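You operate a simulated robot arm through the tools that you are given. There is no shell and no other tool. Be economical: measure what you need, move in short steps, check, and stop when the job is done.

Carry out the task below with a simulated two-armed robot. There is one attempt and no reset: what you move stays moved.

TASK
Move the blue tie clamp to the mark on the clamp card and lock it.
Fine: free both its levers first and lock both again.

It is judged by the outcome, as a careful person would: the job done as asked, and still so three seconds after it is handed in. It fails if anything else is knocked over, pushed out of place, dropped, spilled or broken.

THE ROBOT
Two 7-joint arms with two-finger grippers on one trunk, on a base that drives. Base frame: it is fixed to the floor where the robot stands at the start and does not move with it; the origin is under the middle of the robot, x ahead of it, y to its left, z up. Readings come in mm, degrees, newtons and seconds.
The left shoulder is at the start at [73, 216, 1143], the right one opposite. With the tool pointing down near the work surface each hand reaches from about 300 to 820 mm from the robot's upright axis, wherever it stands, measured 20 degrees to its own side. Places, roughly: black clamp lever [400, 100, 900]; blue tie clamp [500, 100, 900]; clamp card [900, 200, 900]; red clamp lever [400, 0, 900]; yellow tie clamp [1200, 200, 900]. Payload 3.18 kg a hand.
The TCP of each hand is the grasp point between the finger pads, 30 mm short of the fingertips. In the tool frame z runs along the fingers and y along their closing line. Largest opening 144 mm; the body of the gripper starts 103 mm behind the TCP.
Orientation is that of the tool frame in the base frame, as a unit quaternion [w, x, y, z]. With the fingers straight down and closing along the base's y, the tool's x points along the base's -x, its y along +y and its z along -z.

THE INTERFACE
- The arms move only by the tool jog_arm. It takes "left_steps", "right_steps" or both (then of equal length, played together; a hand with none holds still); each is a list of rows, each a list of 3 entries, a list of its own where there are three numbers: the turn, a rotation vector about the tool's x, y, z in degrees, then the shift along the tool's x, y, z in cm, then the closure in counts, from 0 (fully open) to 255 (shut). In form: [[[ax, ay, az], [x, y, z], hand], ...]. A call has 1 to 8 rows; each row shifts and turns the commanded pose from where the row before left it, along the tool's axes as they then stand. Each row takes 0.2 s and may step no farther than 50 mm and 8.6 degrees from the row before; otherwise, or with a gripper value out of range, the whole call is refused. Where a pose cannot be reached the arm comes as near as it can. A force on the tool above 40 N (or 10 N above the force at the start of the call, whichever is more), or a blocked arm, ends the call early, and 0.2 s more pass. Each finger halts on what it meets, pressing with about 22 N; the grip force reading is that of the motor and also rises with nothing between the fingers. The clock runs only during rows and for 0.2 s after the last one: add rows that do not move to give the fingers time. The reply holds the time, the measured pose of the TCP, the force on the tool along the base axes, the opening and the grip force, in the units named above and with some noise, with the torque about the TCP (base axes, N m) and any sound that the robot's microphone picked up.
- Cameras (640 x 400 px; columns grow to the right, rows downward): "scene" is now at [168.5, 4.8, 1352.9]; the picture's right is [0.06, -1.00, 0.00], its down [-0.38, -0.02, -0.93] and it looks along [0.92, 0.05, -0.38] (base axes); focal length 214 px, centre (320, 200). "left" rides on the left gripper at [76, -16, -143] in its tool frame; the picture's right is [0.21, 0.98, 0.00], its down [-0.84, 0.18, -0.51] and it looks along [-0.50, 0.11, 0.86] (tool axes); focal length 218 px, centre (320, 200). "right" rides on the right gripper at [76, 16, -143] in its tool frame; the picture's right is [-0.21, 0.98, 0.00], its down [-0.84, -0.18, -0.51] and it looks along [-0.50, -0.11, 0.86] (tool axes); focal length 218 px, centre (320, 200). There is no depth. A picture from a camera that has moved, and an enlarged one, comes with that camera's place and axes in the base frame and with its lens.
- camera(camera): a new picture of that camera. The clock stands still meanwhile.
- raise_lower(by): slides the trunk up (or, below 0, down) by that many mm; the arms and the scene camera ride with it, the base frame stays. It gives what a move gives, with no picture.
- base_move(legs): drives the robot by 1 to 6 legs, each [ahead, left, turn to the left] in mm, mm and degrees, along the robot's own axes; the way and the turn of a leg run together, so that a leg with both is an arc; at most 1500 mm and 180 degrees a leg. The arms and the cameras ride along, it lands a little off, and it stops where it bumps. It gives what a move gives.
- head_to(pan, tilt): turns the head with the scene camera to pan (to the left, within 80 degrees either way) and tilt (down, from -29 to 69), counted from straight ahead of the robot. It gives what a move gives.
- enlarge(camera, box): a new picture of the part [left, top, right, bottom] of that camera's present view, enlarged. The clock stands still meanwhile.
- hand_in(): hands the job in; it is judged then, once.

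Work in short steps. Places have to be worked out from the pictures, the camera data and where the tool is seen: move nearer, look again, correct. Check each grasp and each placing, and mend what went wrong. You have 120 turns and 92 pictures in all, those below and enlarged ones among them. Open the grippers and draw the arms clear of the work before you hand the job in, unless the task says otherwise; then end with one line.

The tools are called after "Call:" as name(argument=value, ...) on one line, values as JSON. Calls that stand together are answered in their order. jog_arm: Moves the arms, as the interface text tells. Its arguments: {"type":"object","properties":{"left_steps":{"type":"array","items":{"type":"array"}},"right_steps":{"type":"array","items":{"type":"array"}}},"required":[]} The other tools are called the same way: raise_lower (by) slides the trunk up or down; base_move (legs) drives the base; head_to (pan, tilt) turns the head that bears the scene camera; camera (camera) takes a picture; enlarge (camera, box) takes an enlarged picture of a part of a camera's view; hand_in () hands the job in.

At the start:

```text
time: 0.0
left_position: [320.0, 123.5, 1304.9]
left_ee_rot: [0.0, -0.001, 1.0, -0.001]
left_contact_force: [1.1, 0.3, -0.6]
left_moment: [-0.01, 0.02, -0.01]
left_finger_gap: 143.9
left_finger_force: 0.0
right_position: [382.7, -169.6, 1221.0]
right_ee_rot: [0.0, 0.0, 1.0, -0.001]
right_contact_force: [-0.2, -0.2, -0.3]
right_moment: [0.01, -0.01, 0.02]
right_finger_gap: 144.0
right_finger_force: 0.1
trunk travel left (down, up): [-225.0, 144.0]
robot x, y, heading: [2.3, -1.4, -0.0]
head pan, tilt: [3.2, 22.2]
```

scene: 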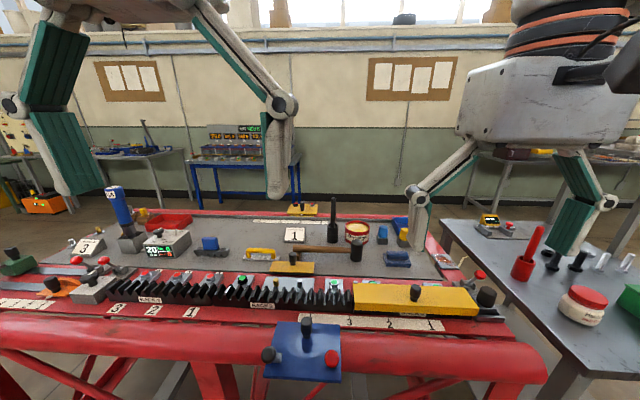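
right: 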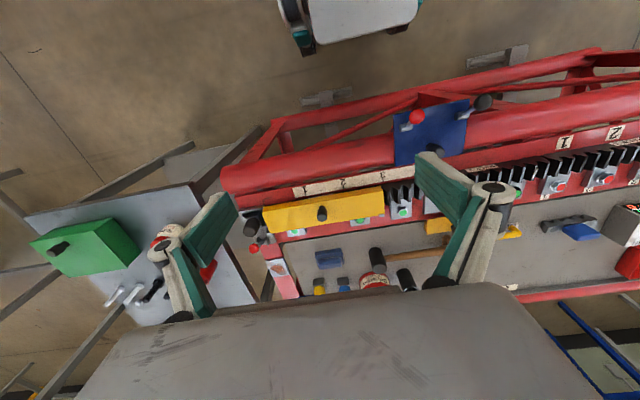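
left: 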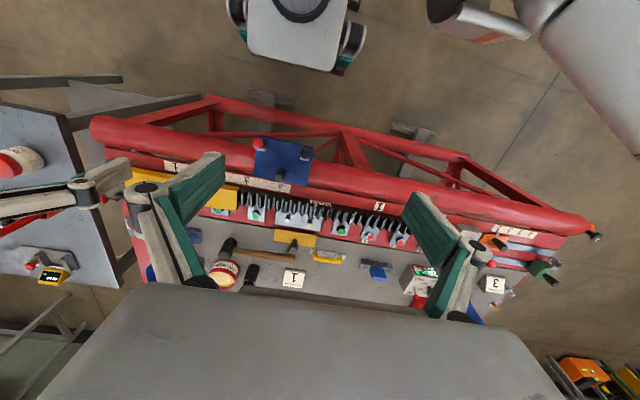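

The blue clamp hangs on the red front tube, with a black lever at left and a red one at right. I'll zoom in on it and on the card.

Call:
enlarge(camera="scene", box=[220, 260, 400, 400])

Call:
enlarge(camera="scene", box=[200, 190, 400, 300])

Call:
enlarge(camera="scene", box=[0, 180, 220, 330])

```text
2.86 times, centred on (310, 330) of scene
camera zoom: at [168.5, 4.8, 1352.9], right [0.06, -1.0, 0.0], down [-0.38, -0.02, -0.93], along [0.92, 0.05, -0.38], focal length 613 px, centre (349, -171)
```

zoom: 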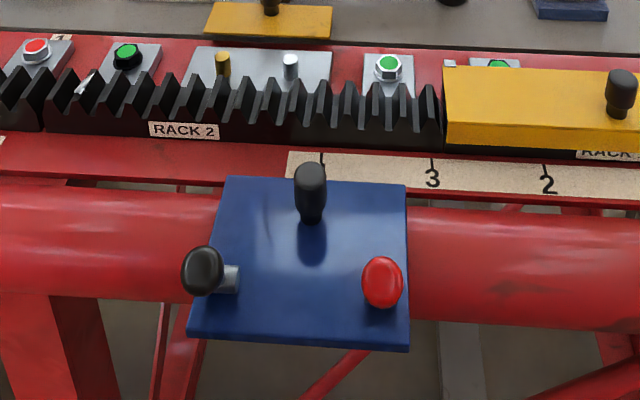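

```text
3.20 times, centred on (300, 245) of scene
camera zoom: at [168.5, 4.8, 1352.9], right [0.06, -1.0, 0.0], down [-0.38, -0.02, -0.93], along [0.92, 0.05, -0.38], focal length 686 px, centre (384, 56)
```

zoom: 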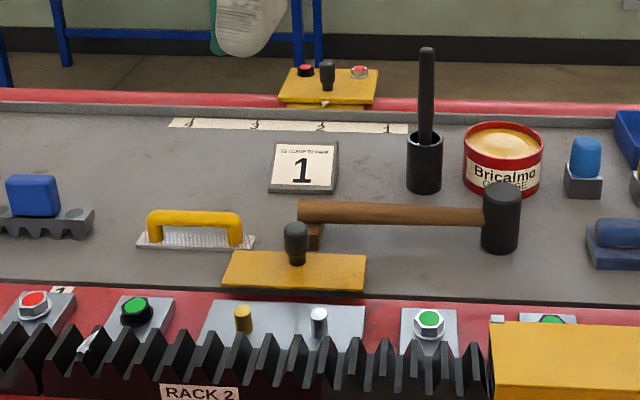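

```text
2.67 times, centred on (110, 255) of scene
camera zoom: at [168.5, 4.8, 1352.9], right [0.06, -1.0, 0.0], down [-0.38, -0.02, -0.93], along [0.92, 0.05, -0.38], focal length 572 px, centre (880, 53)
```

zoom: 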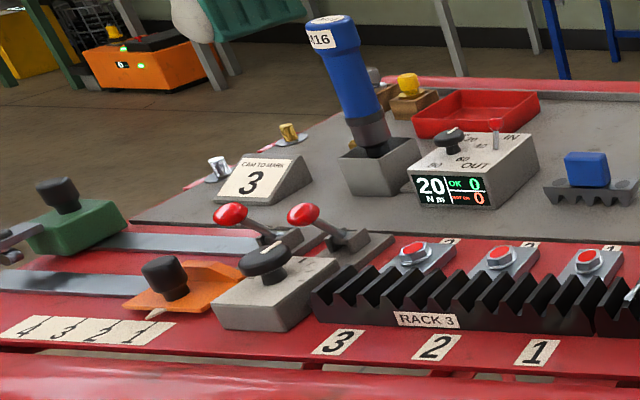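

The card reads "1", and a scale with 4-3-2-1 runs along the tube. I'll read the card and scale exactly and look at the levers.

Call:
enlarge(camera="scene", box=[275, 220, 315, 250])

Call:
enlarge(camera="scene", box=[290, 290, 460, 350])

Call:
enlarge(camera="right", box=[270, 80, 520, 220])

Call:
enlarge(camera="left", box=[150, 110, 340, 220])

```text
13.33 times, centred on (295, 235) of scene
camera zoom: at [168.5, 4.8, 1352.9], right [0.06, -1.0, 0.0], down [-0.38, -0.02, -0.93], along [0.92, 0.05, -0.38], focal length 2860 px, centre (653, -267)
```

zoom: 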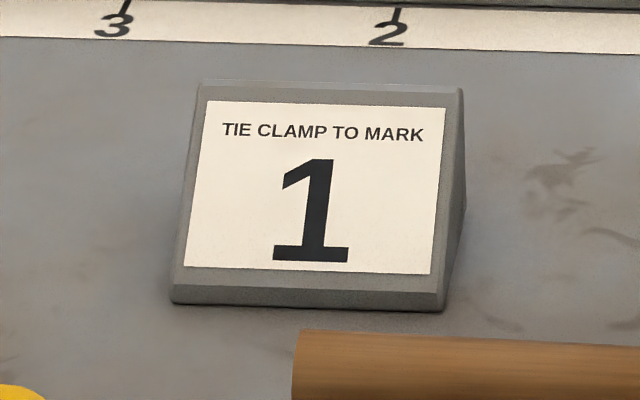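

```text
3.76 times, centred on (375, 320) of scene
camera zoom: at [168.5, 4.8, 1352.9], right [0.06, -1.0, 0.0], down [-0.38, -0.02, -0.93], along [0.92, 0.05, -0.38], focal length 807 px, centre (113, -252)
```

zoom: 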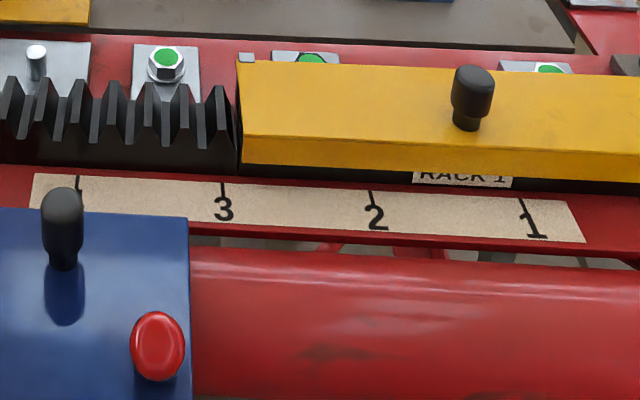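

```text
2.56 times, centred on (395, 150) of right
camera zoom: at [306.2, -153.5, 1363.2], right [0.21, 0.98, 0.0], down [0.84, -0.18, 0.51], along [0.5, -0.11, -0.86], focal length 559 px, centre (128, 328)
```

zoom: 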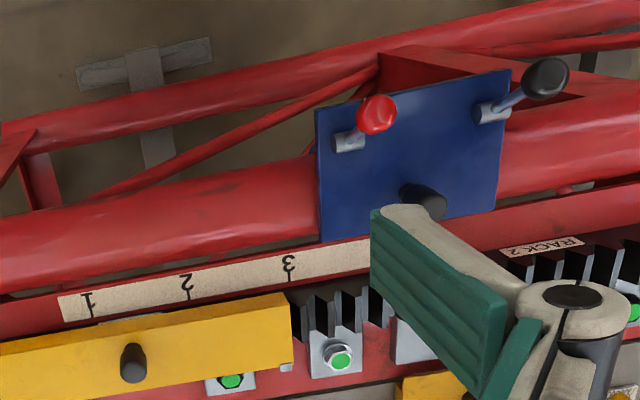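

```text
3.37 times, centred on (245, 165) of left
camera zoom: at [243.8, 107.6, 1447.1], right [-0.21, 0.98, 0.0], down [0.84, 0.18, 0.51], along [0.5, 0.1, -0.86], focal length 735 px, centre (573, 318)
```

zoom: 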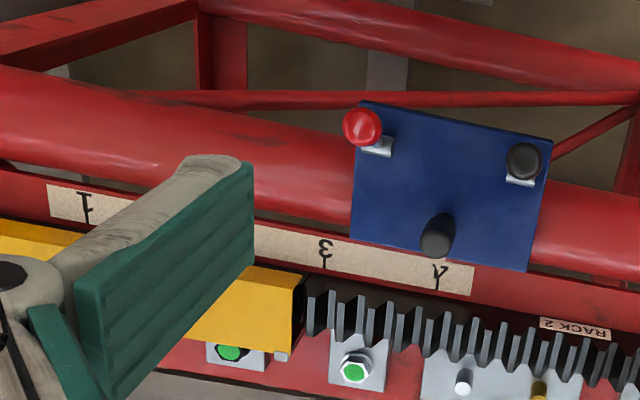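

The clamp sits at mark 4 and the card asks for mark 1, about 285 mm to the robot's right. By triangulation the red lever knob is at about [404,-2,967], the black one at [406,106,965], and the handle top at [488,52,939]. I tilt the head for a better view.

Call:
head_to(pan=0, tilt=55)

Call:
enlarge(camera="scene", box=[200, 100, 440, 250])

```text
time: 1.0
left_position: [320.4, 124.5, 1304.5]
left_ee_rot: [0.0, 0.0, 1.0, -0.001]
left_contact_force: [0.4, 0.4, 0.2]
left_moment: [0.03, 0.0, -0.02]
left_finger_gap: 143.9
left_finger_force: 0.1
right_position: [382.6, -170.9, 1221.1]
right_ee_rot: [0.0, 0.0, 1.0, 0.0]
right_contact_force: [-0.3, -0.2, 0.4]
right_moment: [0.0, 0.0, 0.01]
right_finger_gap: 143.8
right_finger_force: 0.0
trunk travel left (down, up): [-225.0, 144.0]
robot x, y, heading: [-0.3, 1.2, 0.0]
head pan, tilt: [0.0, 55.0]
```

```text
2.67 times, centred on (320, 175) of scene
camera zoom: at [148.0, -0.4, 1304.4], right [0.0, -1.0, 0.0], down [-0.82, 0.0, -0.57], along [0.57, 0.0, -0.82], focal length 572 px, centre (320, 267)
```

zoom: 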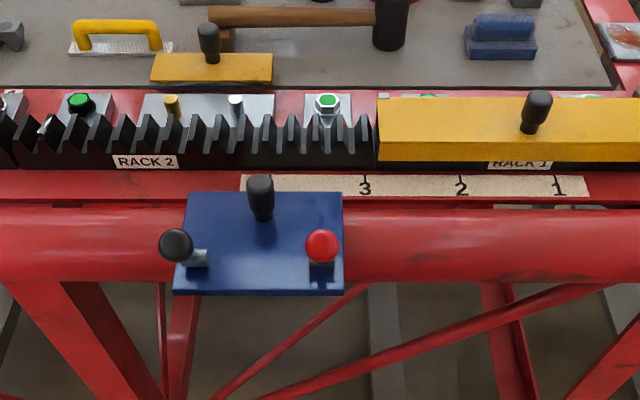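

Both levers lean toward the robot (base x≈440, knob x≈403) on axles along y. I move the left hand out of the way and bring the right hand over the red lever to see it close up.

Call:
jog_arm(left_steps=[[[0, 0, 0], [0, 3, 0], 0], [[0, 0, 0], [0, 3, 0], 0], [[0, 0, 0], [0, 3, 0], 0], [[0, 0, 0], [0, 3, 0], 0], [[0, 0, 0], [0, 3, 0], 0], [[0, 0, 0], [0, 0, 0], 0]], right_steps=[[[0, 0, 0], [-0.34, 2.3, 2.35], 0], [[0, 0, 0], [-0.34, 2.8, 2.35], 0], [[0, 0, 0], [-0.34, 2.9, 2.35], 0], [[0, 0, 0], [-0.34, 2.9, 2.35], 0], [[0, 0, 0], [-0.34, 2.9, 2.35], 0], [[0, 0, 0], [-0.34, 2.9, 2.35], 0]])

Call:
camera(camera="right")

Call:
camera(camera="left")

```text
time: 2.4
left_position: [315.7, 263.9, 1294.1]
left_ee_rot: [-0.001, -0.001, 1.0, -0.001]
left_contact_force: [-0.2, 0.9, 0.7]
left_moment: [-0.04, 0.03, 0.0]
left_finger_gap: 144.0
left_finger_force: 0.1
left hand out of reach, approached as far as the arm can: row 5
right_position: [404.5, -2.4, 1077.8]
right_ee_rot: [-0.001, 0.0, 1.0, -0.001]
right_contact_force: [-0.1, -0.3, -0.9]
right_moment: [-0.03, 0.0, 0.01]
right_finger_gap: 143.9
right_finger_force: 0.1
trunk travel left (down, up): [-225.0, 144.0]
robot x, y, heading: [-2.4, 0.8, 0.1]
head pan, tilt: [0.0, 55.0]
```

```text
80 pictures are left
camera right: at [327.9, 13.3, 1220.1], right [0.21, 0.98, 0.0], down [0.84, -0.18, 0.51], along [0.5, -0.11, -0.86], focal length 218 px, centre (320, 200)
```

right: 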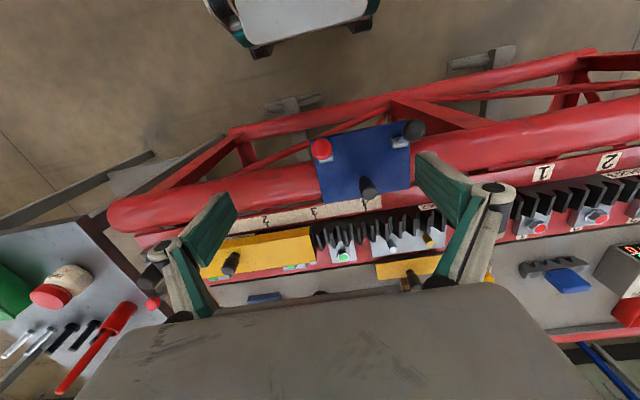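

```text
79 pictures are left
camera left: at [239.3, 247.6, 1435.6], right [-0.21, 0.98, 0.0], down [0.84, 0.18, 0.51], along [0.5, 0.1, -0.86], focal length 218 px, centre (320, 200)
```

left: 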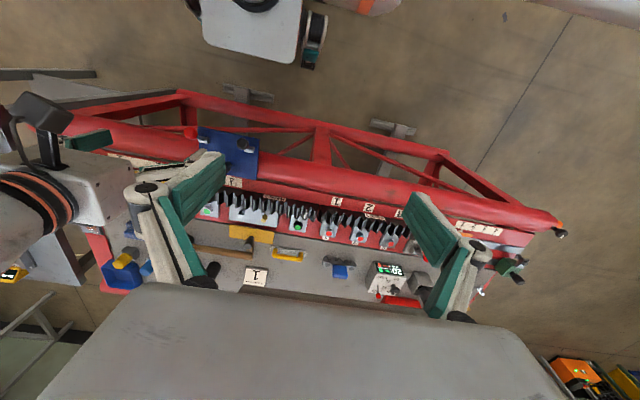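

Zooming in on the lever mechanism.

Call:
enlarge(camera="right", box=[290, 105, 450, 205])

Call:
enlarge(camera="left", box=[180, 110, 276, 190])

```text
4.00 times, centred on (370, 155) of right
camera zoom: at [327.9, 13.3, 1220.1], right [0.21, 0.98, 0.0], down [0.84, -0.18, 0.51], along [0.5, -0.11, -0.86], focal length 873 px, centre (120, 380)
```

zoom: 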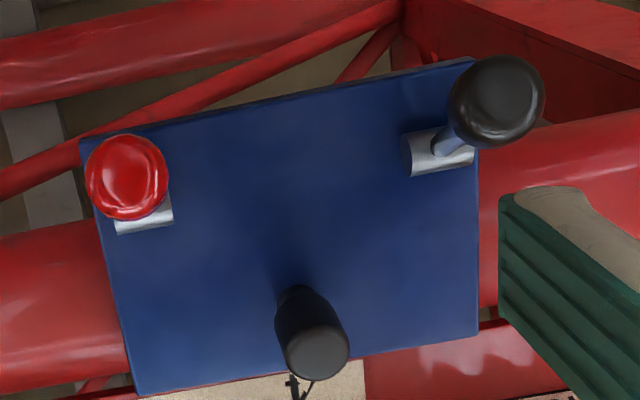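

```text
5.00 times, centred on (228, 150) of left
camera zoom: at [239.3, 247.6, 1435.6], right [-0.21, 0.98, 0.0], down [0.84, 0.18, 0.51], along [0.5, 0.1, -0.86], focal length 1091 px, centre (780, 450)
```

zoom: 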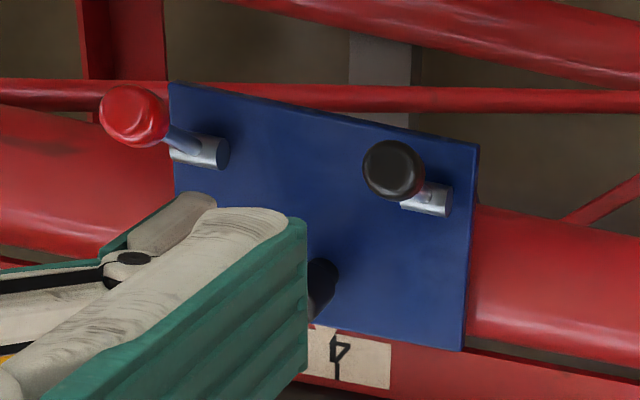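

The red knob is at about [406,-2,967] with its axle at about [445,-3,895]. I lower the right hand onto it, half open, and then close gently.

Call:
jog_arm(right_steps=[[[0, 0, 0], [0, 0, 3.8], 140], [[0, 0, 0], [0, 0, 3.8], 140], [[0, 0, 0], [0, 0, 3.8], 140], [[0, 0, 0], [0, 0, 0], 140]])

Call:
enlarge(camera="scene", box=[240, 130, 400, 230])

Call:
enlarge(camera="right", box=[220, 80, 460, 230])

```text
time: 3.4
left_position: [313.4, 262.3, 1295.5]
left_ee_rot: [0.001, -0.001, 1.0, -0.002]
left_contact_force: [-1.0, 1.0, -0.3]
left_moment: [0.03, -0.02, 0.0]
left_finger_gap: 143.9
left_finger_force: 0.1
right_position: [402.7, -2.8, 968.8]
right_ee_rot: [0.001, 0.0, 1.0, 0.0]
right_contact_force: [0.3, 0.2, 0.0]
right_moment: [0.01, 0.02, -0.04]
right_finger_gap: 65.1
right_finger_force: 0.0
trunk travel left (down, up): [-225.0, 144.0]
robot x, y, heading: [2.0, 0.5, -0.3]
head pan, tilt: [0.0, 55.0]
```

```text
4.00 times, centred on (320, 180) of scene
camera zoom: at [147.4, -0.5, 1304.5], right [0.0, -1.0, 0.0], down [-0.82, 0.0, -0.57], along [0.57, 0.0, -0.82], focal length 858 px, centre (320, 280)
```

zoom: 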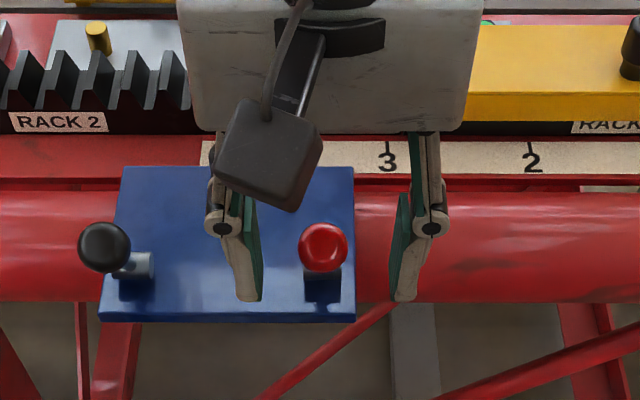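

```text
2.67 times, centred on (340, 155) of right
camera zoom: at [324.5, 12.8, 1110.4], right [0.21, 0.98, 0.0], down [0.84, -0.18, 0.51], along [0.5, -0.11, -0.86], focal length 582 px, centre (267, 320)
```

zoom: 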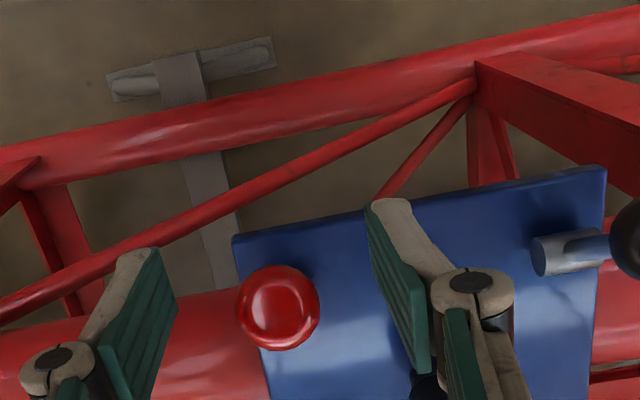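

The knob lies between the fingers, centred at about [404,-1.5,966]. I lower slightly and close.

Call:
jog_arm(right_steps=[[[0, 0, 0], [0, 0.1, 0.5], 140], [[0, 0, 0], [0, 0, 0], 200], [[0, 0, 0], [0, 0, 0], 230], [[0, 0, 0], [0, 0, 0], 230]])

```text
time: 4.4
left_position: [313.3, 261.8, 1294.3]
left_ee_rot: [0.0, -0.002, 1.0, -0.002]
left_contact_force: [-1.1, -0.1, 1.0]
left_moment: [0.01, -0.03, -0.01]
left_finger_gap: 144.0
left_finger_force: 0.0
right_position: [400.9, -1.8, 961.8]
right_ee_rot: [-0.001, -0.001, 1.0, -0.001]
right_contact_force: [-1.4, 1.3, -1.8]
right_moment: [-0.02, 0.03, 0.0]
right_finger_gap: 23.9
right_finger_force: 45.0
trunk travel left (down, up): [-225.0, 144.0]
robot x, y, heading: [-1.4, -3.3, -0.3]
head pan, tilt: [0.0, 55.0]
```

Gripped, with a 24 mm gap. I try moving the knob forward and up along its arc for about 14 mm, watching the force.

Call:
jog_arm(right_steps=[[[0, 0, 0], [-0.6, 0, -0.35], 235], [[0, 0, 0], [-0.6, 0, -0.33], 235], [[0, 0, 0], [0, 0, 0], 235]])

```text
time: 5.2
left_position: [313.5, 263.2, 1294.8]
left_ee_rot: [0.0, -0.002, 1.0, -0.002]
left_contact_force: [0.1, 0.1, 0.6]
left_moment: [0.0, 0.01, -0.01]
left_finger_gap: 144.1
left_finger_force: 0.1
right_position: [413.9, -2.3, 968.8]
right_ee_rot: [-0.002, 0.0, 1.0, -0.001]
right_contact_force: [-14.5, 5.5, -16.7]
right_moment: [0.04, 1.34, 0.06]
right_finger_gap: 24.1
right_finger_force: 45.4
trunk travel left (down, up): [-225.0, 144.0]
robot x, y, heading: [-0.6, 0.3, 0.2]
head pan, tilt: [0.0, 55.0]
```

There is resistance, about -14 N in x and -17 N in z. I check whether the lever really moved.

Call:
enlarge(camera="scene", box=[240, 130, 400, 230])

Call:
enlarge(camera="right", box=[220, 80, 460, 230])

```text
4.00 times, centred on (320, 180) of scene
camera zoom: at [147.6, 0.1, 1304.2], right [0.0, -1.0, 0.0], down [-0.82, 0.0, -0.57], along [0.57, 0.0, -0.82], focal length 858 px, centre (320, 280)
```

zoom: 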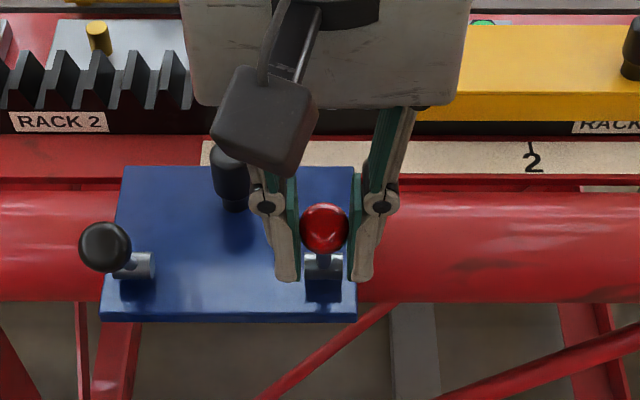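

```text
2.67 times, centred on (340, 155) of right
camera zoom: at [337.4, 14.7, 1110.9], right [0.21, 0.98, 0.0], down [0.84, -0.18, 0.51], along [0.49, -0.11, -0.86], focal length 582 px, centre (267, 320)
```

zoom: 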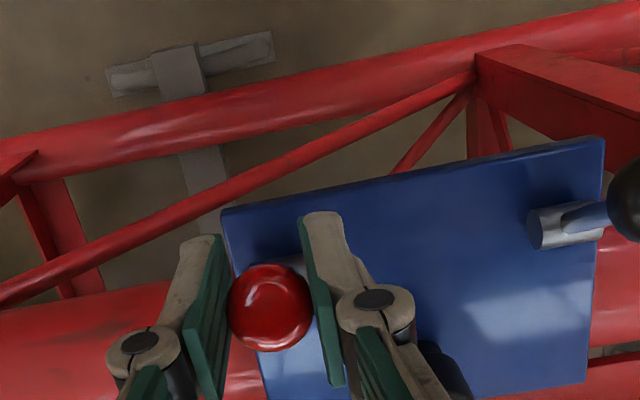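

The lever is following and turning. I continue forward with less lift to relieve the vertical pull.

Call:
jog_arm(right_steps=[[[0, 0, 0], [-0.7, 0, 0.1], 235], [[0, 0, 0], [-0.7, 0, -0.1], 235], [[0, 0, 0], [-0.7, 0, -0.1], 235], [[0, 0, 0], [0, 0, 0], 235]])

```text
time: 6.2
left_position: [311.1, 261.7, 1295.0]
left_ee_rot: [0.001, -0.002, 1.0, -0.001]
left_contact_force: [0.0, 0.5, 0.6]
left_moment: [-0.01, -0.02, 0.01]
left_finger_gap: 143.9
left_finger_force: 0.0
right_position: [433.9, -1.5, 970.9]
right_ee_rot: [0.0, 0.0, 1.0, 0.0]
right_contact_force: [-18.6, -1.0, 8.5]
right_moment: [-0.05, 1.18, -0.01]
right_finger_gap: 23.7
right_finger_force: 44.7
trunk travel left (down, up): [-225.0, 144.0]
robot x, y, heading: [0.3, -0.5, 0.0]
head pan, tilt: [0.0, 55.0]
```

It's near upright with a steady drag of about 18 N. I continue over the top.

Call:
jog_arm(right_steps=[[[0, 0, 0], [-0.7, 0, -0.3], 235], [[0, 0, 0], [-0.7, 0, 0], 235], [[0, 0, 0], [-0.7, 0, 0.1], 235], [[0, 0, 0], [0, 0, 0], 235]])

Call:
enlarge(camera="right", box=[220, 80, 460, 230])

```text
time: 7.2
left_position: [312.7, 263.4, 1294.1]
left_ee_rot: [0.001, -0.002, 1.0, -0.001]
left_contact_force: [0.0, 0.3, 0.2]
left_moment: [0.03, -0.04, 0.01]
left_finger_gap: 143.9
left_finger_force: 0.1
right_position: [456.3, -1.2, 971.6]
right_ee_rot: [-0.002, 0.0, 1.0, 0.0]
right_contact_force: [-17.0, 3.2, -5.3]
right_moment: [0.03, 1.2, 0.02]
right_finger_gap: 24.3
right_finger_force: 44.8
trunk travel left (down, up): [-225.0, 144.0]
robot x, y, heading: [0.1, 1.2, 0.1]
head pan, tilt: [0.0, 55.0]
```

```text
2.67 times, centred on (340, 155) of right
camera zoom: at [379.2, 14.4, 1113.3], right [0.21, 0.98, 0.0], down [0.84, -0.18, 0.51], along [0.49, -0.11, -0.86], focal length 582 px, centre (267, 320)
```

zoom: 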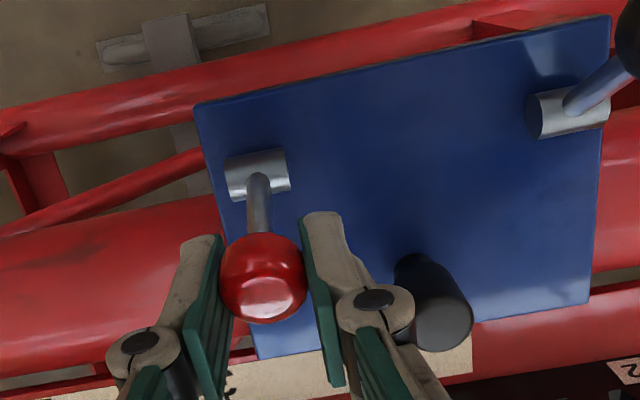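

The lever is past vertical. I keep following the arc, now downward, until it meets its stop.

Call:
jog_arm(right_steps=[[[0, 0, 0], [-0.7, 0, 0.1], 235], [[0, 0, 0], [-0.7, 0, 0.25], 235], [[0, 0, 0], [-0.7, 0, 0.3], 235], [[0, 0, 0], [0, 0, 0], 235]])

```text
time: 8.2
left_position: [313.4, 262.3, 1295.0]
left_ee_rot: [0.0, -0.002, 1.0, -0.001]
left_contact_force: [-0.8, -1.1, 0.9]
left_moment: [-0.02, 0.01, 0.01]
left_finger_gap: 144.0
left_finger_force: 0.1
right_position: [476.3, -2.3, 966.2]
right_ee_rot: [0.001, 0.001, 1.0, 0.001]
right_contact_force: [-14.6, 0.1, 9.6]
right_moment: [0.01, 1.35, -0.03]
right_finger_gap: 24.2
right_finger_force: 45.3
trunk travel left (down, up): [-225.0, 144.0]
robot x, y, heading: [0.6, 1.4, 0.1]
head pan, tilt: [0.0, 55.0]
```

Drag is still steady, so I continue.

Call:
jog_arm(right_steps=[[[0, 0, 0], [-0.6, 0, 0.3], 235], [[0, 0, 0], [-0.6, 0, 0.35], 235], [[0, 0, 0], [0, 0, 0], 235]])

Call:
enlarge(camera="right", box=[220, 80, 460, 230])

```text
time: 9.0
left_position: [312.9, 262.5, 1295.3]
left_ee_rot: [0.001, -0.002, 1.0, -0.002]
left_contact_force: [-0.5, 0.2, 1.2]
left_moment: [0.03, -0.07, 0.02]
left_finger_gap: 144.1
left_finger_force: 0.1
right_position: [490.9, -2.0, 956.7]
right_ee_rot: [0.001, -0.001, 1.0, 0.0]
right_contact_force: [1.0, 0.1, -1.4]
right_moment: [-0.04, -0.07, -0.03]
right_finger_gap: 11.8
right_finger_force: 0.0
trunk travel left (down, up): [-225.0, 144.0]
robot x, y, heading: [4.6, 1.8, 0.2]
head pan, tilt: [0.0, 55.0]
```

```text
2.67 times, centred on (340, 155) of right
camera zoom: at [413.7, 14.2, 1099.2], right [0.21, 0.98, 0.0], down [0.84, -0.18, 0.51], along [0.5, -0.11, -0.86], focal length 582 px, centre (267, 320)
```

zoom: 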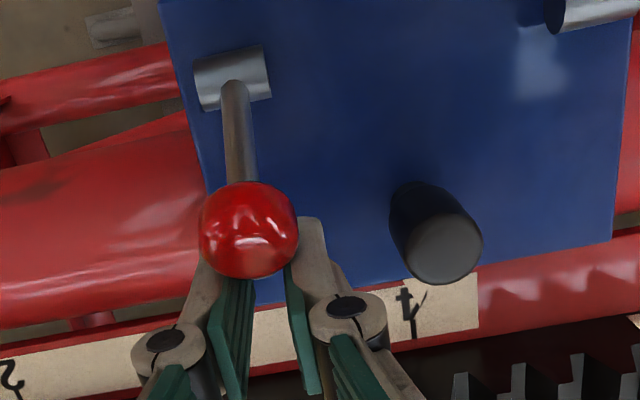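

The fingers slid off the knob, which is now at about x≈472, tilted away. To learn whether it's at its stop, I lift, go behind it with closed fingers and push.

Call:
jog_arm(right_steps=[[[0, 0, 0], [0, 0, -4.5], 235], [[0, 0, 0], [2.8, 0, 0], 255], [[0, 0, 0], [2.8, 0, 0], 255], [[0, 0, 0], [0, 0, 3.2], 255], [[0, 0, 0], [0, 0, 0], 255]])

Call:
enlarge(camera="right", box=[220, 80, 460, 230])

Call:
enlarge(camera="scene", box=[240, 130, 400, 230])

```text
time: 10.2
left_position: [314.3, 263.0, 1294.6]
left_ee_rot: [0.0, -0.001, 1.0, -0.002]
left_contact_force: [-0.7, -0.7, -0.4]
left_moment: [0.0, -0.05, -0.01]
left_finger_gap: 143.9
left_finger_force: 0.0
right_position: [432.1, -2.5, 972.7]
right_ee_rot: [0.0, -0.001, 1.0, -0.001]
right_contact_force: [-0.8, 0.0, -0.3]
right_moment: [0.0, -0.05, 0.01]
right_finger_gap: 0.0
right_finger_force: 22.0
trunk travel left (down, up): [-225.0, 144.0]
robot x, y, heading: [0.1, -0.2, -0.3]
head pan, tilt: [0.0, 55.0]
```

```text
2.67 times, centred on (340, 155) of right
camera zoom: at [356.2, 15.0, 1114.0], right [0.21, 0.98, 0.0], down [0.84, -0.18, 0.51], along [0.5, -0.11, -0.86], focal length 582 px, centre (267, 320)
```

zoom: 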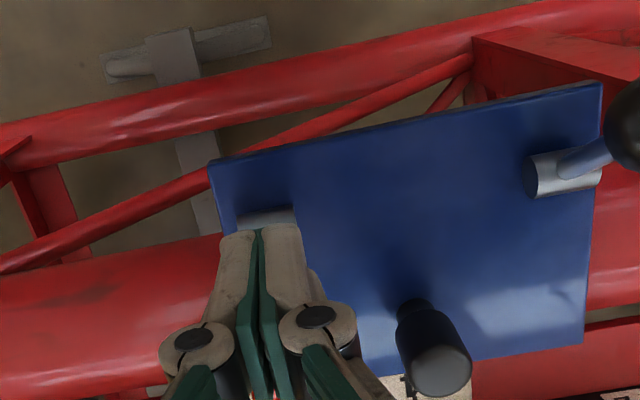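

```text
4.00 times, centred on (320, 180) of scene
camera zoom: at [147.2, -0.3, 1304.5], right [0.0, -1.0, 0.0], down [-0.82, 0.0, -0.57], along [0.57, 0.0, -0.82], focal length 858 px, centre (320, 280)
```

zoom: 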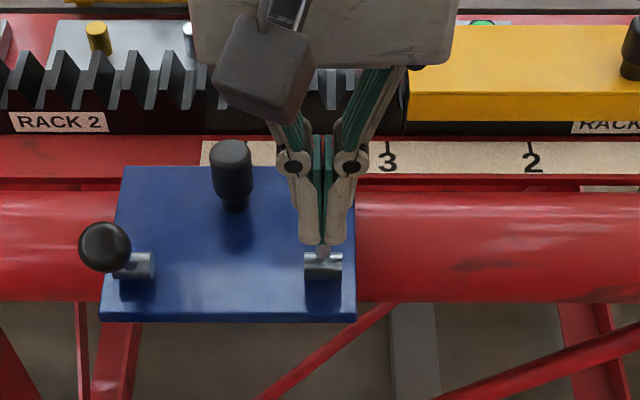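

Closed fingers are behind the knob; I push +x in small steps and watch for a hard stop.

Call:
jog_arm(right_steps=[[[0, 0, 0], [-0.8, 0, 0], 255], [[0, 0, 0], [-0.7, 0, 0], 255], [[0, 0, 0], [-0.5, 0, 0.1], 255], [[0, 0, 0], [-0.5, 0, 0.2], 255], [[0, 0, 0], [-0.5, 0, 0.2], 255], [[0, 0, 0], [-0.5, 0, 0.2], 255]])

Call:
enlarge(camera="scene", box=[240, 130, 400, 230])

```text
time: 11.1
left_position: [311.9, 262.3, 1294.9]
left_ee_rot: [0.0, -0.002, 1.0, -0.002]
left_contact_force: [0.2, 0.2, 0.0]
left_moment: [-0.04, 0.06, 0.01]
left_finger_gap: 144.1
left_finger_force: 0.1
right_position: [447.0, -1.6, 970.1]
right_ee_rot: [-0.009, -0.003, 1.0, -0.001]
right_contact_force: [-20.3, -1.2, 14.6]
right_moment: [-0.12, 0.22, 0.03]
right_finger_gap: 5.9
right_finger_force: 30.7
trunk travel left (down, up): [-225.0, 144.0]
robot x, y, heading: [-1.8, 0.5, -0.0]
head pan, tilt: [0.0, 55.0]
stopped in row 4 (right hand): the force on the tool passed its limit at 44 N (the readings are from after the stop); the commanded pose is now the measured one
```

```text
4.00 times, centred on (320, 180) of scene
camera zoom: at [146.2, -0.7, 1304.5], right [0.0, -1.0, 0.0], down [-0.82, 0.0, -0.57], along [0.57, 0.0, -0.82], focal length 858 px, centre (320, 280)
```

zoom: 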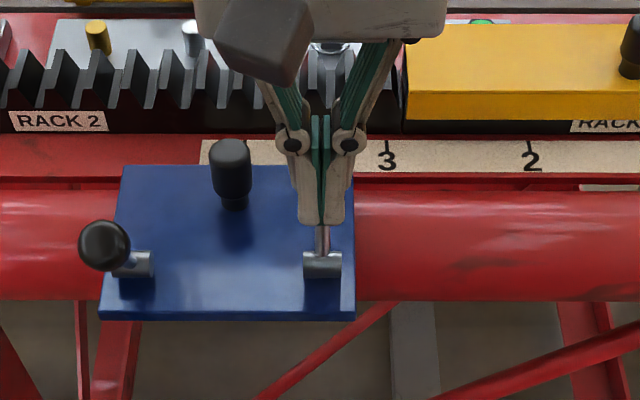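

The push met a hard stop at 44 N without moving, so the red lever is at its far (free) end. I withdraw the right hand and bring the left hand above the black lever.

Call:
jog_arm(left_steps=[[[0, 0, 0], [-1.15, -1.96, 2.9], 70], [[0, 0, 0], [-1.15, -1.96, 2.9], 140], [[0, 0, 0], [-1.15, -1.96, 2.9], 140], [[0, 0, 0], [-1.15, -1.96, 2.9], 140], [[0, 0, 0], [-1.15, -1.96, 2.9], 140], [[0, 0, 0], [-1.15, -1.96, 2.9], 140], [[0, 0, 0], [-1.15, -1.96, 2.9], 140], [[0, 0, 0], [-1.15, -1.96, 2.9], 140]], right_steps=[[[0, 0, 0], [0.8, 0, -0.5], 255], [[0, 0, 0], [0.3, 0, -4], 255], [[0, 0, 0], [0, -2, -4], 255], [[0, 0, 0], [0, -3.5, -2], 255], [[0, 0, 0], [0, -3.5, -2], 255], [[0, 0, 0], [0, -3.5, 0], 255], [[0, 0, 0], [0, -3.5, 0], 255], [[0, 0, 0], [0, 0, 0], 255]])

Call:
enlarge(camera="left", box=[160, 60, 480, 260])

Call:
enlarge(camera="scene", box=[240, 130, 400, 230])

```text
time: 12.9
left_position: [405.9, 103.4, 1061.4]
left_ee_rot: [0.0, -0.001, 1.0, -0.001]
left_contact_force: [-0.6, 0.6, -0.6]
left_moment: [0.02, 0.1, -0.01]
left_finger_gap: 64.6
left_finger_force: 0.0
right_position: [442.7, -160.3, 1091.7]
right_ee_rot: [-0.008, -0.001, 1.0, -0.002]
right_contact_force: [0.4, -0.5, 0.0]
right_moment: [-0.02, 0.03, 0.02]
right_finger_gap: 0.1
right_finger_force: 30.7
trunk travel left (down, up): [-225.0, 144.0]
robot x, y, heading: [-0.6, 0.5, 0.0]
head pan, tilt: [0.0, 55.0]
```

```text
2.00 times, centred on (320, 160) of left
camera zoom: at [330.5, 87.5, 1203.3], right [-0.21, 0.98, 0.0], down [0.84, 0.18, 0.51], along [0.5, 0.1, -0.86], focal length 436 px, centre (320, 280)
```

zoom: 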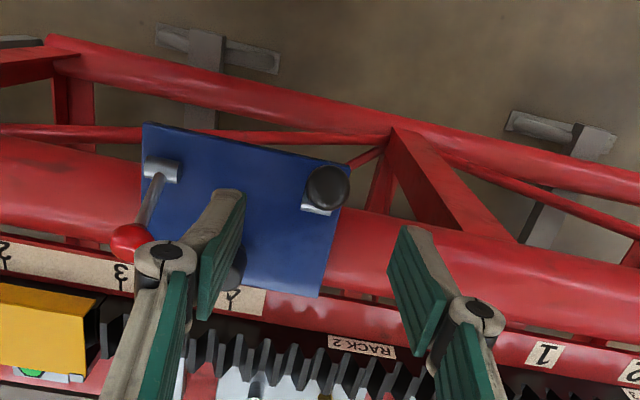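

```text
4.00 times, centred on (320, 180) of scene
camera zoom: at [148.5, -0.3, 1304.1], right [0.0, -1.0, 0.0], down [-0.82, 0.0, -0.57], along [0.57, 0.0, -0.82], focal length 858 px, centre (320, 280)
```

zoom: 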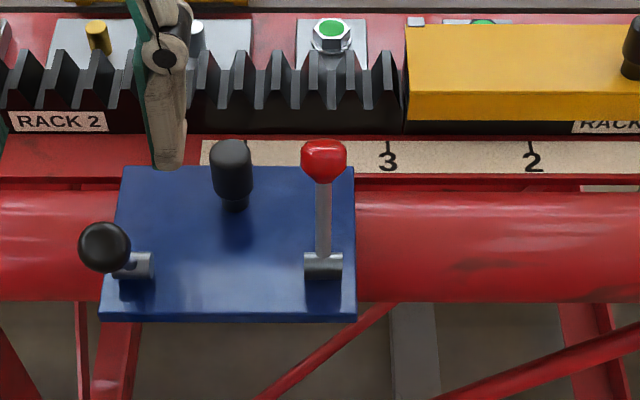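

The red lever has clearly been thrown. The black knob is at about [407,106,966], so I lower the left hand onto it and grip.

Call:
jog_arm(left_steps=[[[0, 0, 0], [0, 0.25, 3.3], 140], [[0, 0, 0], [0, 0, 3.3], 140], [[0, 0, 0], [0, 0, 3.3], 140], [[0, 0, 0], [0, 0, 0], 140], [[0, 0, 0], [0, 0, 0], 200], [[0, 0, 0], [0, 0, 0], 235], [[0, 0, 0], [0, 0, 0], 235]])

Call:
enlarge(camera="left", box=[200, 80, 440, 230])

```text
time: 14.5
left_position: [404.9, 110.1, 963.0]
left_ee_rot: [0.0, -0.001, 1.0, -0.001]
left_contact_force: [-0.5, 3.7, -1.4]
left_moment: [0.01, 0.06, 0.05]
left_finger_gap: 23.7
left_finger_force: 45.0
right_position: [442.1, -160.0, 1092.8]
right_ee_rot: [-0.006, -0.001, 1.0, -0.003]
right_contact_force: [0.4, -0.2, 0.3]
right_moment: [0.03, -0.01, 0.01]
right_finger_gap: 0.0
right_finger_force: 30.5
trunk travel left (down, up): [-225.0, 144.0]
robot x, y, heading: [-0.8, -2.9, -0.1]
head pan, tilt: [0.0, 55.0]
```

```text
2.67 times, centred on (320, 155) of left
camera zoom: at [328.7, 92.3, 1105.1], right [-0.21, 0.98, 0.0], down [0.84, 0.18, 0.51], along [0.5, 0.11, -0.86], focal length 582 px, centre (320, 320)
```

zoom: 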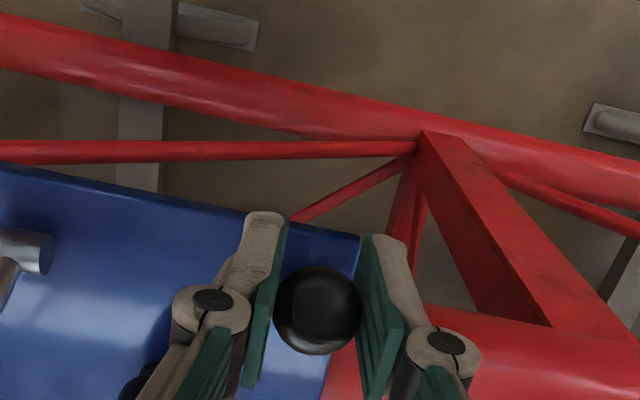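

Good grip on the black knob. I throw it forward along the same arc.

Call:
jog_arm(left_steps=[[[0, 0, 0], [-0.6, 0, -0.25], 240], [[0, 0, 0], [-0.7, 0, -0.2], 240], [[0, 0, 0], [-0.7, 0, -0.15], 240], [[0, 0, 0], [-0.7, 0, -0.1], 240], [[0, 0, 0], [-0.7, 0, -0.1], 240], [[0, 0, 0], [-0.7, 0, 0], 240], [[0, 0, 0], [0, 0, 0], 240]])

```text
time: 16.1
left_position: [444.3, 108.7, 971.5]
left_ee_rot: [-0.001, -0.002, 1.0, -0.002]
left_contact_force: [-18.8, 2.1, -1.0]
left_moment: [0.02, 1.28, 0.02]
left_finger_gap: 23.8
left_finger_force: 45.3
right_position: [440.0, -160.6, 1093.2]
right_ee_rot: [-0.007, -0.001, 1.0, -0.002]
right_contact_force: [-0.2, 0.2, 0.1]
right_moment: [-0.03, 0.02, 0.04]
right_finger_gap: 0.3
right_finger_force: 30.9
trunk travel left (down, up): [-225.0, 144.0]
robot x, y, heading: [-0.8, -0.6, -0.1]
head pan, tilt: [0.0, 55.0]
```

Upright with the same drag as the red one. I continue over to the stop in two parts.

Call:
jog_arm(left_steps=[[[0, 0, 0], [-0.7, 0, 0], 240], [[0, 0, 0], [-0.7, 0, 0.1], 240], [[0, 0, 0], [-0.7, 0, 0.2], 240], [[0, 0, 0], [-0.6, 0, 0.25], 240], [[0, 0, 0], [-0.3, 0, 0.15], 240], [[0, 0, 0], [0, 0, 0], 240]])

Call:
enlarge(camera="scene", box=[240, 130, 400, 230])

```text
time: 17.5
left_position: [477.8, 106.3, 967.4]
left_ee_rot: [0.002, -0.001, 1.0, -0.002]
left_contact_force: [-10.1, -1.1, 1.0]
left_moment: [-0.06, 0.73, 0.0]
left_finger_gap: 23.6
left_finger_force: 45.2
right_position: [440.3, -159.2, 1093.6]
right_ee_rot: [-0.007, -0.002, 1.0, -0.002]
right_contact_force: [0.3, 0.2, -0.9]
right_moment: [-0.03, 0.03, 0.03]
right_finger_gap: 0.0
right_finger_force: 30.9
trunk travel left (down, up): [-225.0, 144.0]
robot x, y, heading: [-3.5, -1.8, -0.3]
head pan, tilt: [0.0, 55.0]
```

```text
4.00 times, centred on (320, 180) of scene
camera zoom: at [146.4, -0.7, 1304.5], right [0.0, -1.0, 0.0], down [-0.82, 0.0, -0.57], along [0.57, 0.0, -0.82], focal length 858 px, centre (320, 280)
```

zoom: 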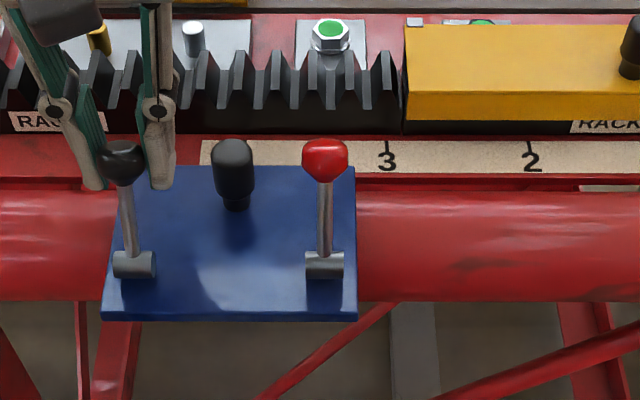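

The black lever is almost at the red one's angle. I nudge it a bit further to the stop.

Call:
jog_arm(left_steps=[[[0, 0, 0], [-0.3, 0, 0.15], 240], [[0, 0, 0], [-0.3, 0, 0.15], 240], [[0, 0, 0], [0, 0, 0], 240]])

Call:
enlarge(camera="scene", box=[240, 130, 400, 230])

```text
time: 18.3
left_position: [481.7, 107.1, 963.1]
left_ee_rot: [0.003, -0.002, 1.0, -0.001]
left_contact_force: [-6.6, -2.7, 15.5]
left_moment: [-0.04, 1.09, 0.03]
left_finger_gap: 22.9
left_finger_force: 44.9
right_position: [440.8, -160.7, 1094.0]
right_ee_rot: [-0.006, -0.002, 1.0, -0.002]
right_contact_force: [-0.3, 0.2, -0.4]
right_moment: [0.0, -0.02, 0.01]
right_finger_gap: 0.2
right_finger_force: 30.7
trunk travel left (down, up): [-225.0, 144.0]
robot x, y, heading: [-0.9, 1.3, -0.1]
head pan, tilt: [0.0, 55.0]
```

```text
4.00 times, centred on (320, 180) of scene
camera zoom: at [145.9, -0.9, 1304.7], right [0.0, -1.0, 0.0], down [-0.82, 0.0, -0.57], along [0.57, 0.0, -0.82], focal length 858 px, centre (320, 280)
```

zoom: 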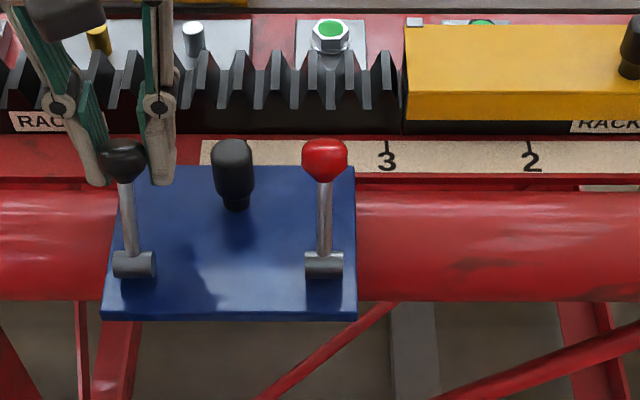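

Both levers are now thrown and level with each other, so the clamp is free. I release and lift the left hand, and start turning the right gripper 90° so its fingers can straddle the handle along x and miss the red knob.

Call:
jog_arm(left_steps=[[[0, 0, 0], [0, 0, 0], 150], [[0, 0, 0], [0, 0, 0], 140], [[0, 0, 0], [0, 0, -4], 140], [[0, 0, 0], [0, 0, -4], 140], [[0, 0, 0], [0, 2, -4], 140], [[0, 0, 0], [2, 3, -3], 140], [[0, 0, 0], [3, 3, -2], 140], [[0, 0, 0], [3, 3, 0], 140]], right_steps=[[[0, 0, 8.2], [0, 0, 0], 140], [[0, 0, 8.2], [0, 0, 0], 140], [[0, 0, 8.2], [0, 0, 0], 140], [[0, 0, 8.2], [0, 0, 0], 140], [[0, 0, 8.2], [0, 0, 0], 140], [[0, 0, 8.2], [0, 0, 0], 140], [[0, 0, 8.2], [0, 0, 0], 140], [[0, 0, 8.2], [0, 0, 0], 140]])

Call:
camera(camera="scene")

```text
time: 20.1
left_position: [400.7, 218.7, 1132.7]
left_ee_rot: [0.0, -0.002, 1.0, -0.002]
left_contact_force: [-0.2, -0.4, -0.2]
left_moment: [0.0, -0.01, 0.04]
left_finger_gap: 64.8
left_finger_force: 0.1
right_position: [440.5, -159.5, 1094.8]
right_ee_rot: [-0.004, 0.541, 0.841, -0.005]
right_contact_force: [0.7, 0.2, 0.7]
right_moment: [-0.05, -0.04, 0.01]
right_finger_gap: 64.9
right_finger_force: 0.0
trunk travel left (down, up): [-225.0, 144.0]
robot x, y, heading: [2.1, 0.8, 0.1]
head pan, tilt: [0.0, 55.0]
```

```text
62 pictures are left
camera scene: at [146.9, 0.6, 1304.4], right [0.0, -1.0, 0.0], down [-0.82, 0.0, -0.57], along [0.57, 0.0, -0.82], focal length 214 px, centre (320, 200)
```

scene: 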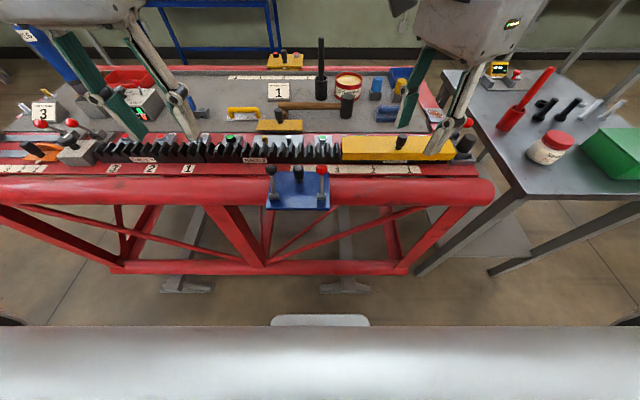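

The rotation works. I finish the turn and bring the right hand above the handle.

Call:
jog_arm(right_steps=[[[0, 0, 8.1], [0, 0, 0], 140], [[0, 0, 8.1], [0, 0, 0], 140], [[0, 0, 8.1], [0, 0, 0], 140], [[0, 0, 0], [4.2, 0.95, 0.6], 140], [[0, 0, 0], [4.2, 0.95, 0.6], 140], [[0, 0, 0], [4.2, 0.95, 0.6], 140], [[0, 0, 0], [4.2, 0.95, 0.6], 140], [[0, 0, 0], [4.2, 0.95, 0.6], 140]])

Call:
enlarge(camera="right", box=[200, 60, 440, 210])

Call:
enlarge(camera="scene", box=[240, 110, 400, 210])

```text
time: 21.9
left_position: [402.7, 218.5, 1131.5]
left_ee_rot: [0.0, -0.003, 1.0, -0.002]
left_contact_force: [0.2, 0.3, -0.2]
left_moment: [-0.02, -0.01, 0.0]
left_finger_gap: 64.9
left_finger_force: 0.2
right_position: [488.8, 51.1, 1062.5]
right_ee_rot: [-0.003, 0.705, 0.709, -0.007]
right_contact_force: [0.4, 0.4, 0.0]
right_moment: [-0.04, 0.0, -0.02]
right_finger_gap: 64.8
right_finger_force: 0.0
trunk travel left (down, up): [-225.0, 144.0]
robot x, y, heading: [-0.8, 3.8, 0.1]
head pan, tilt: [0.0, 55.0]
```

```text
2.67 times, centred on (320, 135) of right
camera zoom: at [505.9, 127.9, 1203.4], right [0.98, -0.2, -0.01], down [-0.17, -0.84, 0.51], along [-0.12, -0.5, -0.86], focal length 582 px, centre (320, 373)
```

zoom: 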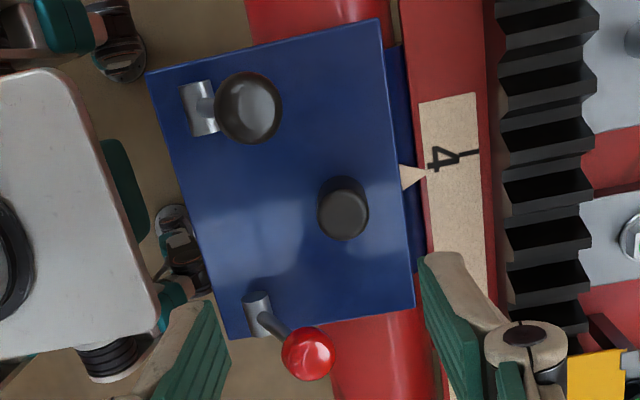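

```text
4.00 times, centred on (320, 160) of scene
camera zoom: at [147.6, 1.2, 1304.3], right [0.0, -1.0, 0.0], down [-0.82, 0.0, -0.57], along [0.57, 0.0, -0.82], focal length 858 px, centre (320, 360)
```

zoom: 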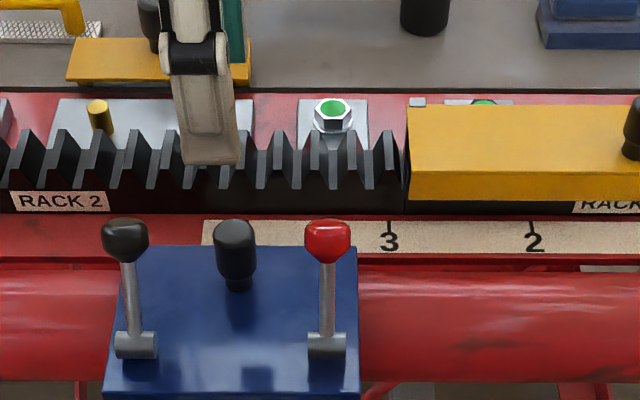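

The pointer on the clamp's rear edge is now visible, and it sits about 5 mm to the right of mark 4. The handle is under the TCP, so I lower and grip it.

Call:
jog_arm(right_steps=[[[0, 0, 0], [0, 0, 4.4], 140], [[0, 0, 0], [0, 0, 4.4], 140], [[0, 0, 0], [0, 0, 4.1], 140], [[0, 0, 0], [0, 0, 0], 140], [[0, 0, 0], [0, 0, 0], 200], [[0, 0, 0], [0, 0, 0], 240], [[0, 0, 0], [0, 0, 0], 240]])

Call:
enlarge(camera="scene", box=[240, 110, 400, 210])

```text
time: 23.5
left_position: [404.7, 218.0, 1129.4]
left_ee_rot: [-0.002, -0.001, 1.0, -0.002]
left_contact_force: [0.1, 0.2, 0.1]
left_moment: [-0.01, 0.0, -0.02]
left_finger_gap: 65.0
left_finger_force: 0.0
right_position: [497.1, 47.8, 933.6]
right_ee_rot: [0.004, 0.709, 0.706, 0.003]
right_contact_force: [25.3, 0.0, -11.6]
right_moment: [-0.25, -0.53, -0.05]
right_finger_gap: 25.0
right_finger_force: 12.9
trunk travel left (down, up): [-225.0, 144.0]
robot x, y, heading: [-4.5, 2.2, -0.1]
head pan, tilt: [0.0, 55.0]
stopped in row 7 (right hand): the force on the tool passed its limit at 41 N (the readings are from after the stop); the commanded pose is now the measured one
```

```text
4.00 times, centred on (320, 160) of scene
camera zoom: at [151.6, -0.2, 1303.6], right [0.0, -1.0, 0.0], down [-0.82, 0.0, -0.57], along [0.57, 0.0, -0.82], focal length 858 px, centre (320, 360)
```

zoom: 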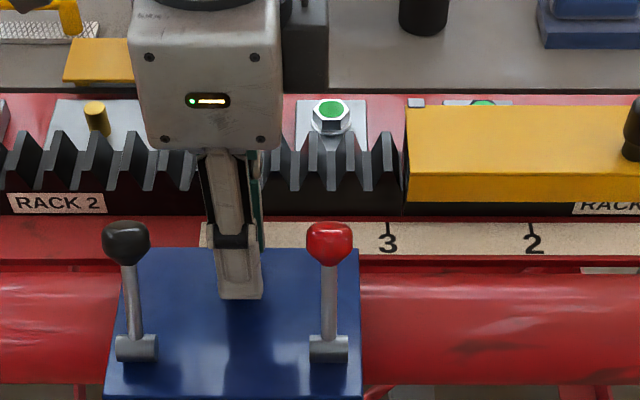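

The handle is at x≈497 rather than 488, so one finger met it first. The gap is 25 mm on the handle; I recentre by 3 mm and close again.

Call:
jog_arm(right_steps=[[[0, 0, 0], [0, 0.25, 0], 235], [[0, 0, 0], [0, 0, 0], 240], [[0, 0, 0], [0, 0, 0], 240]])

```text
time: 24.3
left_position: [405.4, 216.7, 1130.9]
left_ee_rot: [-0.002, -0.001, 1.0, -0.002]
left_contact_force: [0.9, 0.0, 0.1]
left_moment: [0.01, -0.02, -0.01]
left_finger_gap: 65.0
left_finger_force: 0.1
right_position: [496.5, 47.5, 934.5]
right_ee_rot: [0.002, 0.707, 0.707, 0.002]
right_contact_force: [26.3, -1.3, -13.5]
right_moment: [-0.13, -0.5, -0.12]
right_finger_gap: 26.1
right_finger_force: 13.8
trunk travel left (down, up): [-225.0, 144.0]
robot x, y, heading: [-0.5, 1.6, -0.1]
head pan, tilt: [0.0, 55.0]
```

The force still pushes the hand toward +x, so I move further that way with the grip slightly relaxed.

Call:
jog_arm(right_steps=[[[0, 0, 0], [0, 0.4, 0], 200], [[0, 0, 0], [0, 0, 0], 190], [[0, 0, 0], [0, 0, 0], 190]])

Call:
enlarge(camera="right", box=[160, 60, 480, 260])

```text
time: 25.1
left_position: [402.2, 217.9, 1132.2]
left_ee_rot: [0.0, -0.001, 1.0, -0.001]
left_contact_force: [-0.7, -0.1, 0.1]
left_moment: [-0.02, -0.03, 0.01]
left_finger_gap: 65.1
left_finger_force: 0.1
right_position: [495.5, 49.0, 935.2]
right_ee_rot: [0.001, 0.706, 0.708, 0.001]
right_contact_force: [-0.7, 0.1, 0.1]
right_moment: [-0.02, -0.01, 0.02]
right_finger_gap: 36.7
right_finger_force: 0.0
trunk travel left (down, up): [-225.0, 144.0]
robot x, y, heading: [-0.2, 5.0, 0.3]
head pan, tilt: [0.0, 55.0]
```

```text
2.00 times, centred on (320, 160) of right
camera zoom: at [511.4, 125.0, 1077.7], right [0.98, -0.21, 0.0], down [-0.18, -0.84, 0.51], along [-0.1, -0.5, -0.86], focal length 436 px, centre (320, 280)
```

zoom: 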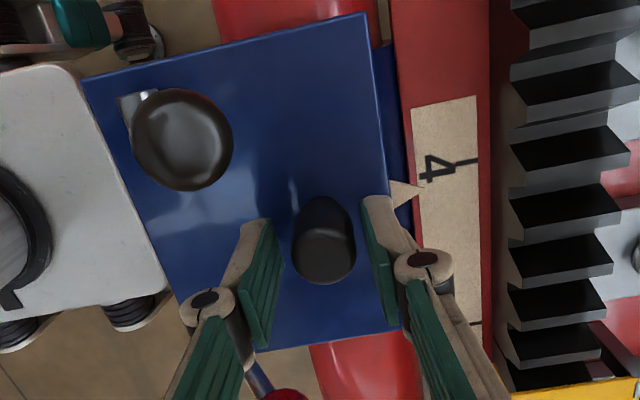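

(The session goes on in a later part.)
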